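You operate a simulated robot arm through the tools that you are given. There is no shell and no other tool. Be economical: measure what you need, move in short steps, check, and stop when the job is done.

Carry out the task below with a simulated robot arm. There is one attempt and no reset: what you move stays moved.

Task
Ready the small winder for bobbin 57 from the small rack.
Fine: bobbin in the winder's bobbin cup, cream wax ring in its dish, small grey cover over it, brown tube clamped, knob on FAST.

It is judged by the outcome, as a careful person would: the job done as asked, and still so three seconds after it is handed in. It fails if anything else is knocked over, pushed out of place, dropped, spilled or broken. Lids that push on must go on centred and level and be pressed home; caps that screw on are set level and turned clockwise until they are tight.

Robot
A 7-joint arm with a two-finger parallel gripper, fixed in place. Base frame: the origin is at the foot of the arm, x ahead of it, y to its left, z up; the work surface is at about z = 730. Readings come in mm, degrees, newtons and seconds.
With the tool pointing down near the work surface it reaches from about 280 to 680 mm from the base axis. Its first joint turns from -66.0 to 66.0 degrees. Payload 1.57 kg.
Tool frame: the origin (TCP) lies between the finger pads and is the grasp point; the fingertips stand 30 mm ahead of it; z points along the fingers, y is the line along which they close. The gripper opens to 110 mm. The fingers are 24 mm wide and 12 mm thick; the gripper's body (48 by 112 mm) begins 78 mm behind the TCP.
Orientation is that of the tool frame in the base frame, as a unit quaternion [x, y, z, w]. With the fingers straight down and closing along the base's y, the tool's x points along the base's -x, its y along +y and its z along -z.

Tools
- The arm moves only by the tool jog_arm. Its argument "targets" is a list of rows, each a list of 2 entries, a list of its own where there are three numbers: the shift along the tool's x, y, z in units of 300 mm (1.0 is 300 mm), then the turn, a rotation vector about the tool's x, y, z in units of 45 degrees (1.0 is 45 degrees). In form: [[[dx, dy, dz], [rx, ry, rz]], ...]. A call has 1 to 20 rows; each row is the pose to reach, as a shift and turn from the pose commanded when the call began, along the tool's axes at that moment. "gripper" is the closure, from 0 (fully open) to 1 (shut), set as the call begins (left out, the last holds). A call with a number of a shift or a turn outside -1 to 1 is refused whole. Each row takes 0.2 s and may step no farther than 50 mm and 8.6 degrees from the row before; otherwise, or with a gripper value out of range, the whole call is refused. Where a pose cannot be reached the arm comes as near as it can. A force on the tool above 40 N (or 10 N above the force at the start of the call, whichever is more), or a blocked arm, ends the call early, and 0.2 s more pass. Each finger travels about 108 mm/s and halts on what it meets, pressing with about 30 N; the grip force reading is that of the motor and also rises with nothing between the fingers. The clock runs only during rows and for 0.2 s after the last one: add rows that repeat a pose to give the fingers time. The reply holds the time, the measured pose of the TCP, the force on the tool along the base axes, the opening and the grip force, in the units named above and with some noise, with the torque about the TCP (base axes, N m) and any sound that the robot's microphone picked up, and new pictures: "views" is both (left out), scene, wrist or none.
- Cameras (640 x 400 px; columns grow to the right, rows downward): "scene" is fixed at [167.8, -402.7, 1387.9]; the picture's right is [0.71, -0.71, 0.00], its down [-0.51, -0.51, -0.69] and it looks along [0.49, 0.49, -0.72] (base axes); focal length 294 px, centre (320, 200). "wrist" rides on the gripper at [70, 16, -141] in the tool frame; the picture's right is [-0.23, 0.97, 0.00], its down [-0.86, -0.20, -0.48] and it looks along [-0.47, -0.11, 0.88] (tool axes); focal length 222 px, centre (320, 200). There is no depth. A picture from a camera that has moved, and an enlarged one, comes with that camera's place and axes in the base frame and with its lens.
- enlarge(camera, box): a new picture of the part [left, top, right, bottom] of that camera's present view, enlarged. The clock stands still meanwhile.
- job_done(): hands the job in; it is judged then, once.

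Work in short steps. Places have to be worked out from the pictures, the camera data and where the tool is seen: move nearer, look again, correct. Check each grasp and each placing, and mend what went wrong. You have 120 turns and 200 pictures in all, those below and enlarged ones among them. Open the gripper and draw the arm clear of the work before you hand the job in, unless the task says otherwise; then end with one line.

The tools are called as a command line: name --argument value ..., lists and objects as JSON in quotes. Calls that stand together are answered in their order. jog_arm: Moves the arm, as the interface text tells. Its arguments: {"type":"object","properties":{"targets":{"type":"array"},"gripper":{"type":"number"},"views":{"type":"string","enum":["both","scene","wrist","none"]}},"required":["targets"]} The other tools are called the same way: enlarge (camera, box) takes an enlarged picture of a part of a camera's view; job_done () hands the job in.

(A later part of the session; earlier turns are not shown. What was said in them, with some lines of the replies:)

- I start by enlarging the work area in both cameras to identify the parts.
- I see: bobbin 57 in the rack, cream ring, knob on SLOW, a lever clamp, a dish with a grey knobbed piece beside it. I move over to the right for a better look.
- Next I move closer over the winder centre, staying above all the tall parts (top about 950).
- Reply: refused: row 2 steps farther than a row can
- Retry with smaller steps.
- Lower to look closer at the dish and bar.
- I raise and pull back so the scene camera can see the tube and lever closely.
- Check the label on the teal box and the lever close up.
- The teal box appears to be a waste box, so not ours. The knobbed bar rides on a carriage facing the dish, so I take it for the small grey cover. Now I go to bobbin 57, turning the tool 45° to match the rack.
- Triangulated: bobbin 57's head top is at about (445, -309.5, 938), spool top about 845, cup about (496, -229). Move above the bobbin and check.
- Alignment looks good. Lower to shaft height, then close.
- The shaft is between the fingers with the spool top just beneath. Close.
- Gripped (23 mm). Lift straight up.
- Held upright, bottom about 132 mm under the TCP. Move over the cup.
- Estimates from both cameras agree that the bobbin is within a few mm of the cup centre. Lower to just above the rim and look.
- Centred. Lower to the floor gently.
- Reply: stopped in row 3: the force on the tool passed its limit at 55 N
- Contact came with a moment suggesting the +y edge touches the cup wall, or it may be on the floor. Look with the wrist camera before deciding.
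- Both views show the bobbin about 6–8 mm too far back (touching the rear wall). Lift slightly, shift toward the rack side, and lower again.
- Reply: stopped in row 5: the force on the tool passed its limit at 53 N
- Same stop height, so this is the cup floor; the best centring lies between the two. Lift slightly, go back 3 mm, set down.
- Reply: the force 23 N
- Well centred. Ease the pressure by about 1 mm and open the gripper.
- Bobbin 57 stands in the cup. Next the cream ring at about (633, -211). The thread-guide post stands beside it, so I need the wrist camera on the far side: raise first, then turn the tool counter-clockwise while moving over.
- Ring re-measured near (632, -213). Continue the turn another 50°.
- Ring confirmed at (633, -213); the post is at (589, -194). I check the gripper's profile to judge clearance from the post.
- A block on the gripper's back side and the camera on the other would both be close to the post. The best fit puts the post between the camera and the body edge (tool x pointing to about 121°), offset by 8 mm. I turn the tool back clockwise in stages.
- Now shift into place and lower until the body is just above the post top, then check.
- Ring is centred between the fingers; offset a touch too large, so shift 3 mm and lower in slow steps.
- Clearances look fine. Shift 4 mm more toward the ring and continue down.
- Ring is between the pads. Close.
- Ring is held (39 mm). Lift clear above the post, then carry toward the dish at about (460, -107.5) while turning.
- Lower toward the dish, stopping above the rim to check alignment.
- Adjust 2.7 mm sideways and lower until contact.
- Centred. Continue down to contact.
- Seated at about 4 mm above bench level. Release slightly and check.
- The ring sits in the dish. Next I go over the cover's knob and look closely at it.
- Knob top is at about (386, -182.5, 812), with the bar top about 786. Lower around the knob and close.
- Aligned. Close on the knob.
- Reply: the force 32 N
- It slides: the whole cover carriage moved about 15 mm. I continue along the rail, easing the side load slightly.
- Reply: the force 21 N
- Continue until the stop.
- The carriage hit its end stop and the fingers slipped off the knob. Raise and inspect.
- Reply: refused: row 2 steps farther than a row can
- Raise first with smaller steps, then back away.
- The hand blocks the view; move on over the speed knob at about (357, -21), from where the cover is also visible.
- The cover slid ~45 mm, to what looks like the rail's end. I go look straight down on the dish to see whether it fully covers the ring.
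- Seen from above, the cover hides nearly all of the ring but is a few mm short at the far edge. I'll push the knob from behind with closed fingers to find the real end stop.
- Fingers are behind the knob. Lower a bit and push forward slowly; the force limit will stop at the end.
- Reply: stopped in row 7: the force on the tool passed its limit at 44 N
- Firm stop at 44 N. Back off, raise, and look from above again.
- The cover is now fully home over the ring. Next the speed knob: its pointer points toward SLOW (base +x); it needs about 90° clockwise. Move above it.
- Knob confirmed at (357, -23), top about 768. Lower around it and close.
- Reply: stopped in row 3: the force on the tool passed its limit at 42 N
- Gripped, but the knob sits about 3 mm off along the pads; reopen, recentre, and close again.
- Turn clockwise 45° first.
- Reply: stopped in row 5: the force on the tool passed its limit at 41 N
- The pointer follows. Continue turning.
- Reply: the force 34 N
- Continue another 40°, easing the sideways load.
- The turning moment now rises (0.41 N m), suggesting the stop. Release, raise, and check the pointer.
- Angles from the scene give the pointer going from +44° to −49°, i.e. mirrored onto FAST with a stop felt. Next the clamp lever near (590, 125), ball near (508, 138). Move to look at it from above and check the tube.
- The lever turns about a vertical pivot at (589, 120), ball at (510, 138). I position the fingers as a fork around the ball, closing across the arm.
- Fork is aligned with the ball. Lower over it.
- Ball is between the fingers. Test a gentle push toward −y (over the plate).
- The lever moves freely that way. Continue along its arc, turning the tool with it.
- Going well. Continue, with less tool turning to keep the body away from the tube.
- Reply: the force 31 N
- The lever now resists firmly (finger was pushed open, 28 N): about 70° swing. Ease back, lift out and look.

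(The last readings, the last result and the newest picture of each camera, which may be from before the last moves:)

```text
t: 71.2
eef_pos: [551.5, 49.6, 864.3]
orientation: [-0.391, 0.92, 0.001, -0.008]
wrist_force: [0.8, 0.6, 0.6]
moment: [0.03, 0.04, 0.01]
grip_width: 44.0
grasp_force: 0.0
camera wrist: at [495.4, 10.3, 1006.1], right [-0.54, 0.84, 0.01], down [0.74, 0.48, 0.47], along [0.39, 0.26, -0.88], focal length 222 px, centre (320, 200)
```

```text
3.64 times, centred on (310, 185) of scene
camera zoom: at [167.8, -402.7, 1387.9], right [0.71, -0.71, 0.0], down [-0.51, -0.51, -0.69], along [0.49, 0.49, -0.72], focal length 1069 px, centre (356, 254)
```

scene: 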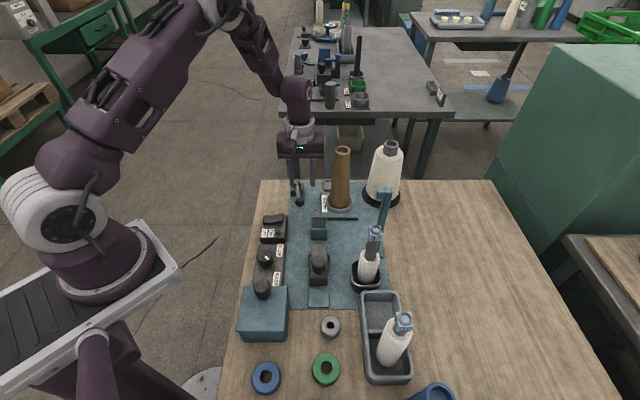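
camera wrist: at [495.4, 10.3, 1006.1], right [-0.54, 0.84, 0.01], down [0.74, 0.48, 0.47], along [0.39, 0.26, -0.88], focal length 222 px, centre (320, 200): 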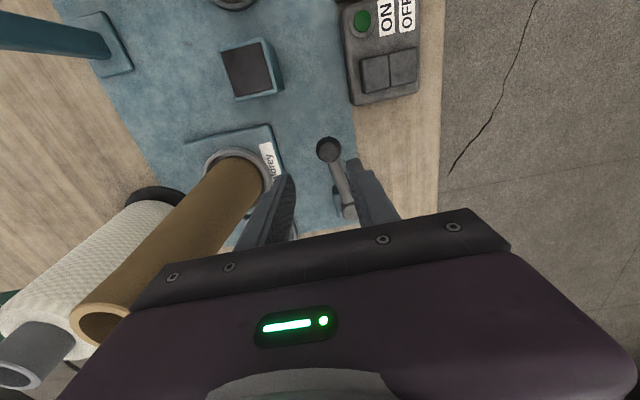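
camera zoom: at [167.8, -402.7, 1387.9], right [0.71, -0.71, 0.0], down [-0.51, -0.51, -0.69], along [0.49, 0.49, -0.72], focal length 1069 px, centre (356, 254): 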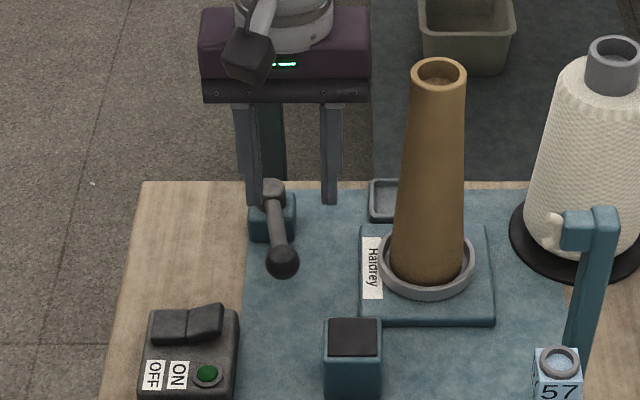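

Lever now points back along the plate, about 70° from the start. To be sure it's at its clamped end, I push it with closed fingers up to the force limit.

jog_arm --targets '[[[0.035, 0.13, 0], [0, 0, 0]], [[0.035, 0.135, 0], [0, 0, 0]], [[0.035, 0.135, 0.12], [0, 0, 0]], [[0.035, 0.135, 0.24], [0, 0, 0]], [[0.035, 0.135, 0.245], [0, 0, 0]]]' --gripper 1 --views "wrist"

enlarge --camera "scene" --box '[250, 130, 370, 240]'

```text
t: 72.4
eef_pos: [514.3, 70.7, 791.7]
orientation: [-0.392, 0.92, 0.003, -0.008]
wrist_force: [0.0, 0.5, 0.1]
moment: [-0.01, -0.03, -0.01]
grip_width: 0.0
grasp_force: 21.6
camera wrist: at [458.0, 31.6, 933.4], right [-0.55, 0.84, 0.01], down [0.74, 0.48, 0.47], along [0.39, 0.26, -0.88], focal length 222 px, centre (320, 200)
```

wrist: 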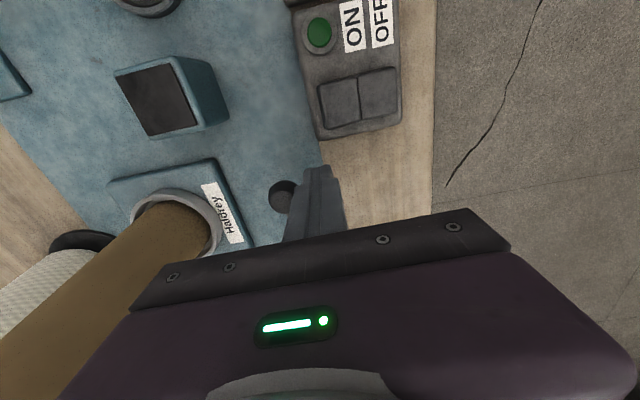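

```text
3.64 times, centred on (310, 185) of scene
camera zoom: at [167.8, -402.7, 1387.9], right [0.71, -0.71, 0.0], down [-0.51, -0.51, -0.69], along [0.49, 0.49, -0.72], focal length 1069 px, centre (356, 254)
```

zoom: 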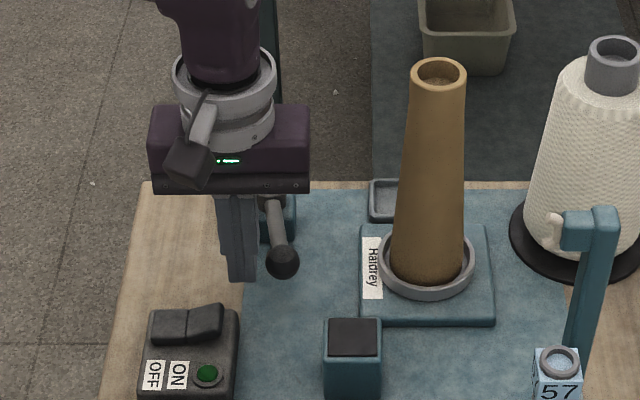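

Push toward the tube side in small steps.

jog_arm --targets '[[[0, -0.015, 0], [0, 0, 0]], [[0, -0.025, 0], [0, 0, 0]], [[0, -0.035, 0], [0, 0, 0]], [[0, -0.045, 0], [0, 0, 0]], [[0, -0.055, 0], [0, 0, 0]], [[0, -0.065, 0], [0, 0, 0]]]' --views "none"

enlarge --camera "scene" --box '[250, 130, 370, 240]'

```text
t: 73.5
eef_pos: [518.9, 66.9, 791.3]
orientation: [-0.394, 0.919, 0.006, -0.012]
wrist_force: [-10.8, 8.1, 8.1]
moment: [0.13, 0.14, 0.05]
grip_width: 0.0
grasp_force: 21.2
stopped in row 5: the force on the tool passed its limit at 44 N (the readings are from after the stop); the commanded pose is now the measured one
```

```text
3.64 times, centred on (310, 185) of scene
camera zoom: at [167.5, -402.6, 1388.0], right [0.71, -0.71, 0.0], down [-0.51, -0.51, -0.69], along [0.49, 0.49, -0.72], focal length 1069 px, centre (356, 254)
```

zoom: 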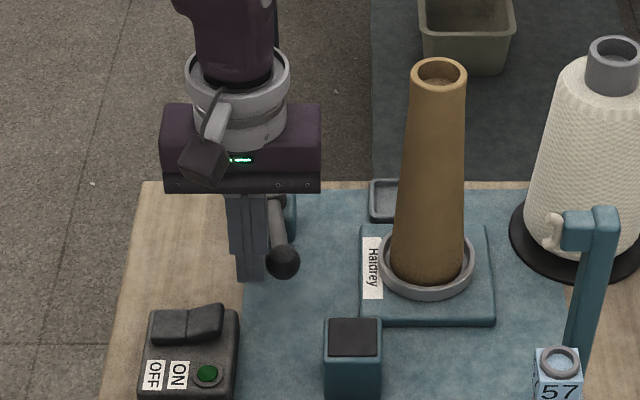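

It is at a firm stop here. To be certain this is the clamped end and not just one side of a wider range, I test whether the lever can swing past its original position the other way. First fork the ball again.

jog_arm --targets '[[[0, 0.02, 0], [0, 0, 0]], [[0, 0.02, -0.15], [0, 0, 0]], [[0, 0.02, -0.25], [0, 0, 0]], [[-0.014, -0.085, -0.25], [0, 0, 0]], [[-0.014, -0.085, -0.25], [0, 0, 0]], [[-0.014, -0.085, -0.1], [0, 0, 0]], [[-0.014, -0.085, 0], [0, 0, 0]]]' --gripper 0.6 --views "wrist"

```text
t: 74.0
eef_pos: [509.0, 74.7, 795.0]
orientation: [-0.397, 0.918, 0.011, -0.018]
wrist_force: [-16.2, 15.3, 14.3]
moment: [0.17, 0.05, 0.13]
grip_width: 24.8
grasp_force: 0.1
stopped in row 2: the force on the tool passed its limit at 46 N (the readings are from after the stop); the commanded pose is now the measured one
camera wrist: at [457.1, 33.5, 937.6], right [-0.55, 0.83, 0.03], down [0.75, 0.48, 0.45], along [0.36, 0.27, -0.89], focal length 222 px, centre (320, 200)
```

wrist: 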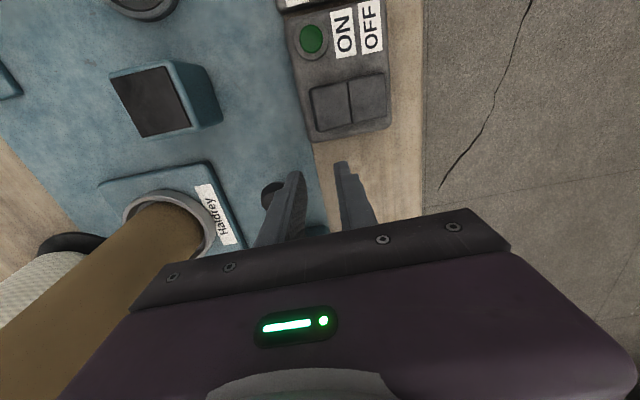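

Opening pressed the finger against the ball. Ease away, then raise.

jog_arm --targets '[[[0, 0.03, 0], [0, 0, 0]], [[0, 0.06, 0], [0, 0, 0]], [[0, 0.06, -0.12], [0, 0, 0]], [[0, 0.06, -0.25], [0, 0, 0]]]' --gripper 0.6 --views "none"

enlarge --camera "wrist" --box '[180, 60, 440, 240]'

```text
t: 75.0
eef_pos: [500.4, 84.1, 870.9]
orientation: [-0.395, 0.918, 0.01, -0.016]
wrist_force: [-0.2, 0.5, 0.0]
moment: [0.0, 0.03, 0.03]
grip_width: 43.8
grasp_force: 0.1
```

```text
2.22 times, centred on (310, 150) of wrist
camera zoom: at [448.5, 43.6, 1014.0], right [-0.55, 0.83, 0.02], down [0.75, 0.48, 0.45], along [0.37, 0.27, -0.89], focal length 494 px, centre (342, 311)
```

zoom: 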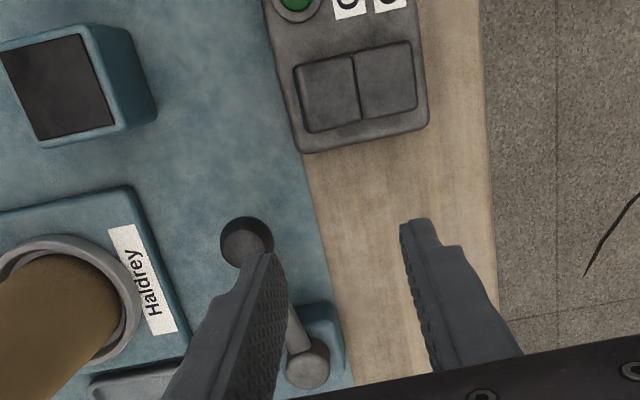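

Level the tool and fork the ball again.

jog_arm --targets '[[[-0.005, -0.06, 0], [0.039, -0.027, 0]], [[-0.016, -0.167, 0], [0.039, -0.027, 0]], [[-0.016, -0.167, 0.13], [0.039, -0.027, 0]], [[-0.016, -0.167, 0.265], [0.039, -0.027, 0]]]' --views "wrist"

```text
t: 76.0
eef_pos: [536.3, 53.4, 789.6]
orientation: [-0.396, 0.918, -0.001, 0.0]
wrist_force: [-0.1, 0.7, -0.1]
moment: [-0.02, -0.01, 0.01]
grip_width: 44.2
grasp_force: 0.0
camera wrist: at [478.8, 13.8, 930.6], right [-0.55, 0.83, 0.0], down [0.73, 0.49, 0.48], along [0.4, 0.26, -0.88], focal length 222 px, centre (320, 200)
```

wrist: 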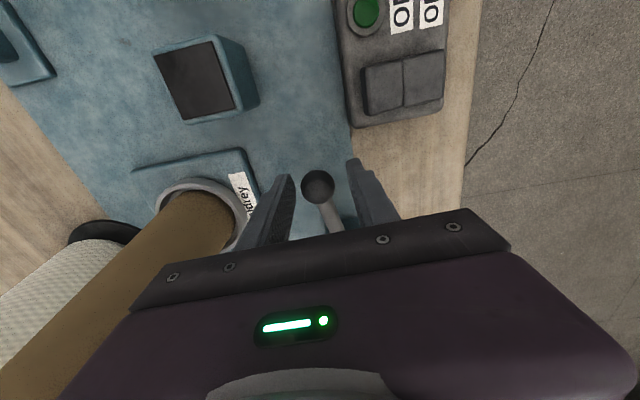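

Sweep the lever back clockwise along its arc.

jog_arm --targets '[[[0.001, 0.038, 0], [0, 0, 0.156]], [[-0.003, 0.072, 0], [0, 0, 0.311]], [[-0.011, 0.106, 0], [0, 0, 0.467]], [[-0.023, 0.138, 0], [0, 0, 0.622]], [[-0.038, 0.169, 0], [0, 0, 0.778]], [[-0.058, 0.198, 0], [0, 0, 0.933]]]' --views "wrist"

```text
t: 77.4
eef_pos: [506.4, 105.4, 789.8]
orientation: [-0.04, 0.999, 0.0, 0.0]
wrist_force: [-0.6, 0.0, 0.0]
moment: [-0.02, 0.01, 0.0]
grip_width: 44.2
grasp_force: 0.7
camera wrist: at [437.4, 117.1, 929.6], right [0.15, 0.99, 0.0], down [0.87, -0.13, 0.48], along [0.47, -0.07, -0.88], focal length 222 px, centre (320, 200)
```

wrist: 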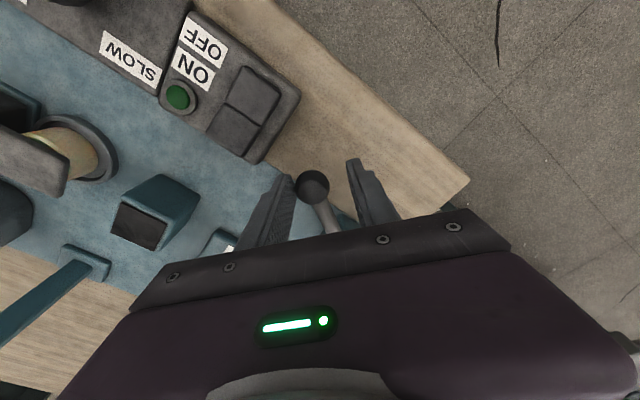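

Continue through and past the original angle.

jog_arm --targets '[[[0.0045, 0.039, 0], [0, 0, 0.156]], [[0.001, 0.074, 0], [0, 0, 0.311]], [[-0.007, 0.107, 0], [0, 0, 0.467]], [[-0.019, 0.14, 0], [0, 0, 0.622]], [[-0.034, 0.171, 0], [0, 0, 0.778]], [[-0.054, 0.199, 0], [0, 0, 0.933]]]' --views "wrist"

```text
t: 78.8
eef_pos: [516.2, 164.6, 787.7]
orientation: [0.322, 0.947, -0.005, -0.002]
wrist_force: [-8.7, -35.3, -0.2]
moment: [-0.63, 0.17, 0.23]
grip_width: 73.5
grasp_force: 16.1
camera wrist: at [474.1, 220.0, 928.8], right [0.77, 0.63, -0.01], down [0.56, -0.68, 0.48], along [0.3, -0.38, -0.88], focal length 222 px, centre (320, 200)
```

wrist: 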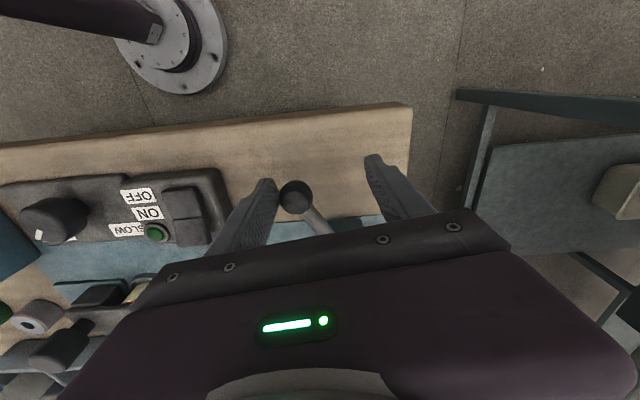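

It stops exactly at its original position, so the range is 165°–235° and the other end is the clamped one. Sweep it back there.

jog_arm --targets '[[[-0.007, -0.036, 0], [0, 0, -0.178]], [[-0.02, -0.074, 0], [0, 0, -0.356]], [[-0.037, -0.11, 0], [0, 0, -0.533]], [[-0.058, -0.143, 0], [0, 0, -0.711]], [[-0.085, -0.172, 0], [0, 0, -0.889]]]' --views "wrist"

```text
t: 80.0
eef_pos: [506.7, 112.6, 789.0]
orientation: [-0.025, 1.0, 0.0, 0.0]
wrist_force: [0.5, -0.2, -0.6]
moment: [0.02, 0.03, -0.01]
grip_width: 44.3
grasp_force: 0.3
camera wrist: at [437.0, 124.9, 930.1], right [0.18, 0.98, 0.0], down [0.86, -0.16, 0.48], along [0.47, -0.09, -0.88], focal length 222 px, centre (320, 200)
```

wrist: 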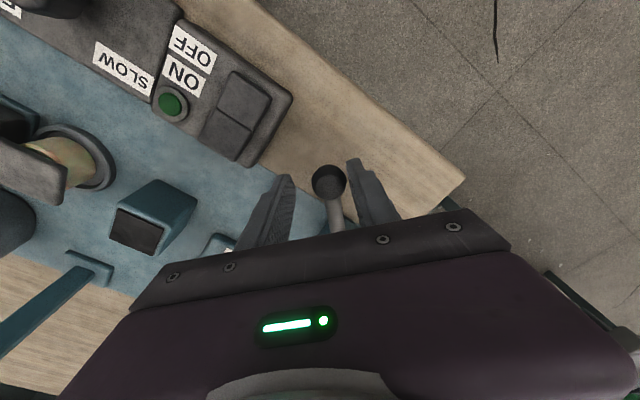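

Continue to the clamped end.

jog_arm --targets '[[[0.004, -0.039, 0], [0, 0, -0.15]], [[-0.006, -0.077, 0], [0, 0, -0.3]], [[-0.021, -0.114, 0], [0, 0, -0.45]], [[-0.041, -0.148, 0], [0, 0, -0.6]], [[-0.065, -0.179, 0], [0, 0, -0.75]], [[-0.094, -0.207, 0], [0, 0, -0.9]], [[-0.117, -0.225, 0], [0, 0, -0.97]], [[-0.134, -0.235, 0], [0, 0, -0.97]]]' --views "wrist"

```text
t: 81.8
eef_pos: [548.2, 44.3, 789.2]
orientation: [-0.394, 0.919, 0.0, -0.002]
wrist_force: [-11.6, 4.9, 3.3]
moment: [0.13, 0.32, 0.15]
grip_width: 54.6
grasp_force: 6.0
camera wrist: at [490.8, 3.9, 930.3], right [-0.55, 0.84, 0.0], down [0.74, 0.48, 0.47], along [0.4, 0.26, -0.88], focal length 222 px, centre (320, 200)
```

wrist: 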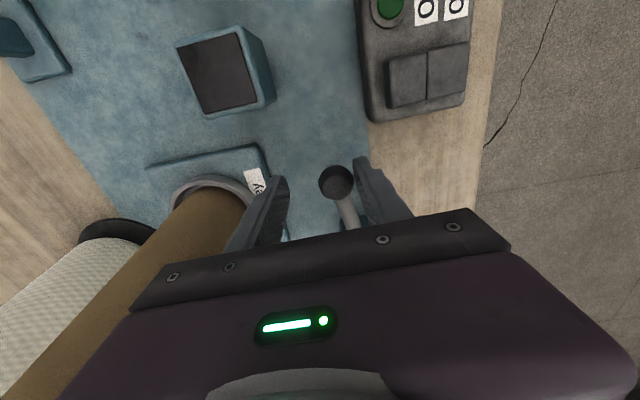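

At the stop again. Press a little more for firmness, then ease off, lift and draw clear.

jog_arm --targets '[[[0, -0.015, 0], [0, 0, 0]], [[0, -0.03, 0], [0, 0, 0]]]' --views "none"

jog_arm --targets '[[[0, 0.03, 0], [0, 0, 0]], [[0, 0.06, 0], [0, 0, 0]], [[0, 0.06, -0.13], [0, 0, 0]], [[0, 0.06, -0.28], [0, 0, 0]], [[0.0, 0.06, -0.44], [0, 0, 0]], [[0.0, 0.06, -0.6], [0, 0, 0]], [[0.1, 0.15, -0.7], [0, 0, 0]], [[0.2, 0.25, -0.75], [0, 0, 0]], [[0.3, 0.35, -0.75], [0, 0, 0]], [[0.4, 0.45, -0.75], [0, 0, 0]], [[0.5, 0.5, -0.75], [0, 0, 0]]]' --views "both"

enlarge --camera "scene" --box '[230, 140, 410, 250]'

enlarge --camera "scene" --box '[230, 220, 420, 340]'

```text
t: 82.4
eef_pos: [554.2, 37.3, 789.4]
orientation: [-0.394, 0.919, 0.001, -0.003]
wrist_force: [-26.4, 13.4, 4.6]
moment: [0.19, 0.78, 0.39]
grip_width: 69.3
grasp_force: 14.1
```

```text
refused: row 7 steps farther than a row can; nothing moved
```

```text
3.56 times, centred on (320, 195) of scene
camera zoom: at [167.2, -402.5, 1388.1], right [0.71, -0.71, 0.0], down [-0.51, -0.51, -0.69], along [0.49, 0.49, -0.72], focal length 1045 px, centre (320, 218)
```

zoom: 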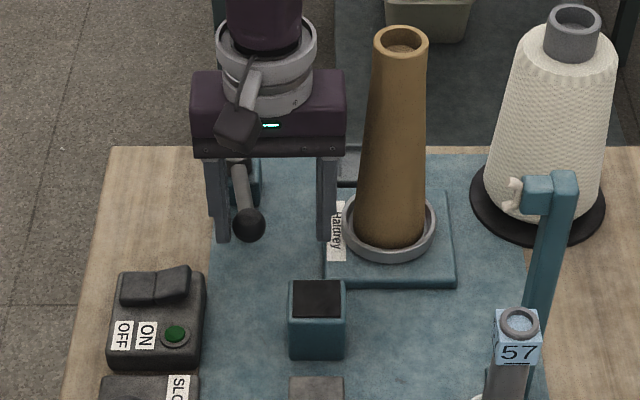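

```text
3.33 times, centred on (325, 280) of scene
camera zoom: at [167.2, -402.5, 1388.1], right [0.71, -0.71, 0.0], down [-0.51, -0.51, -0.69], along [0.49, 0.49, -0.72], focal length 980 px, centre (303, -67)
```

zoom: 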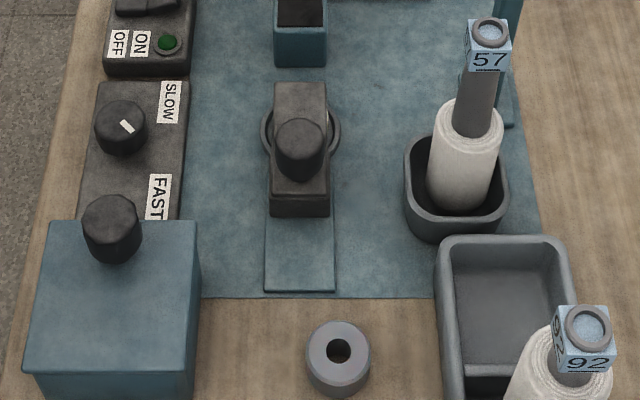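

Everything looks right. Retreat with smaller steps.

jog_arm --targets '[[[0, 0.04, 0], [0, 0, 0]], [[0, 0.08, 0], [0, 0, 0]], [[0, 0.085, -0.13], [0, 0, 0]], [[0, 0.085, -0.27], [0, 0, 0]], [[0.0, 0.085, -0.41], [0, 0, 0]], [[0.0, 0.085, -0.55], [0, 0, 0]], [[0.0, 0.085, -0.69], [0, 0, 0]], [[0.08, 0.16, -0.72], [0, 0, 0]], [[0.16, 0.25, -0.72], [0, 0, 0]], [[0.24, 0.34, -0.72], [0, 0, 0]], [[0.32, 0.43, -0.72], [0, 0, 0]], [[0.4, 0.5, -0.72], [0, 0, 0]]]' --gripper 0.6 --views "both"

enlarge --camera "scene" --box '[230, 140, 410, 250]'

```text
t: 85.0
eef_pos: [363.7, 55.5, 1004.5]
orientation: [-0.393, 0.92, 0.0, -0.001]
wrist_force: [-1.6, -1.1, 0.2]
moment: [0.0, 0.01, 0.01]
grip_width: 44.2
grasp_force: 0.0
camera wrist: at [306.6, 15.9, 1145.7], right [-0.55, 0.84, 0.0], down [0.74, 0.48, 0.48], along [0.4, 0.26, -0.88], focal length 222 px, centre (320, 200)
```

scene: 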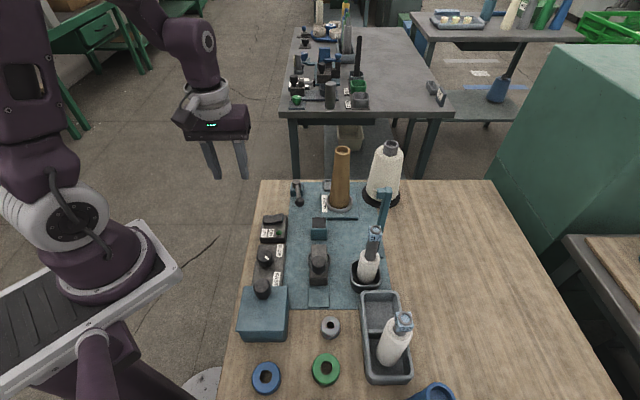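
wrist: 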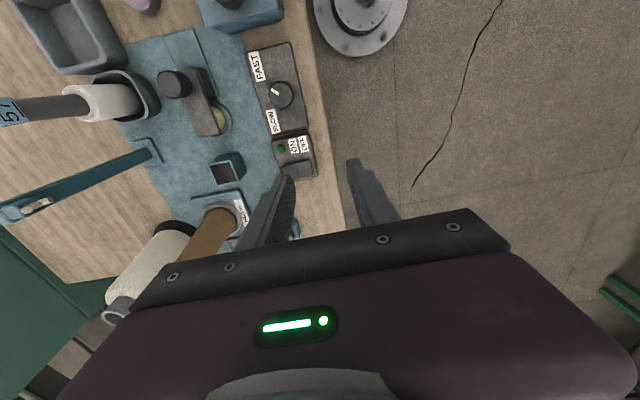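

```text
3.56 times, centred on (320, 195) of scene
camera zoom: at [167.8, -402.8, 1387.9], right [0.71, -0.71, 0.0], down [-0.51, -0.51, -0.69], along [0.49, 0.49, -0.72], focal length 1045 px, centre (320, 218)
```

zoom: 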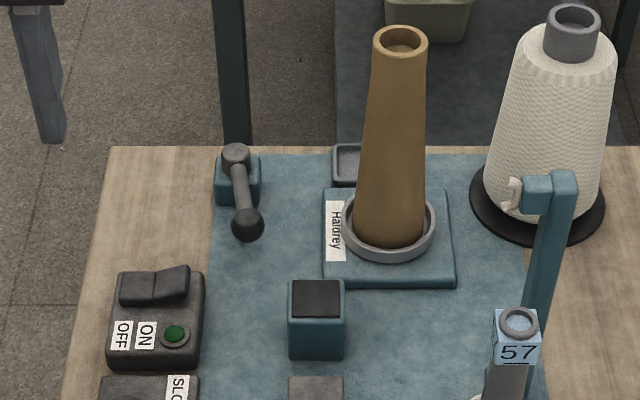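

Final check of the pointer, cover and ring before handing in.

enlarge --camera "wrist" --box '[150, 30, 330, 170]'

```text
2.86 times, centred on (240, 100) of wrist
camera zoom: at [306.6, 15.9, 1145.7], right [-0.55, 0.84, 0.0], down [0.74, 0.48, 0.48], along [0.4, 0.26, -0.88], focal length 635 px, centre (549, 486)
```

zoom: 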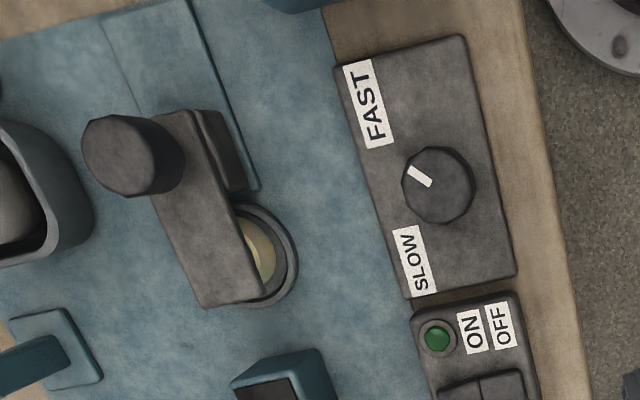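

The pointer mirrors its old position and sits at FAST. The cover is over the ring, the lever is at its clamped end, and bobbin 57 is in the cup. The arm is clear, so I hand in.

job_done

```text
The job is handed in.
```

The small winder is set up and handed in: bobbin 57 is in the cup, the cream wax ring is in its dish with the small grey cover slid over it, the brown tube's clamp lever is at its closed stop, and the knob is on FAST.
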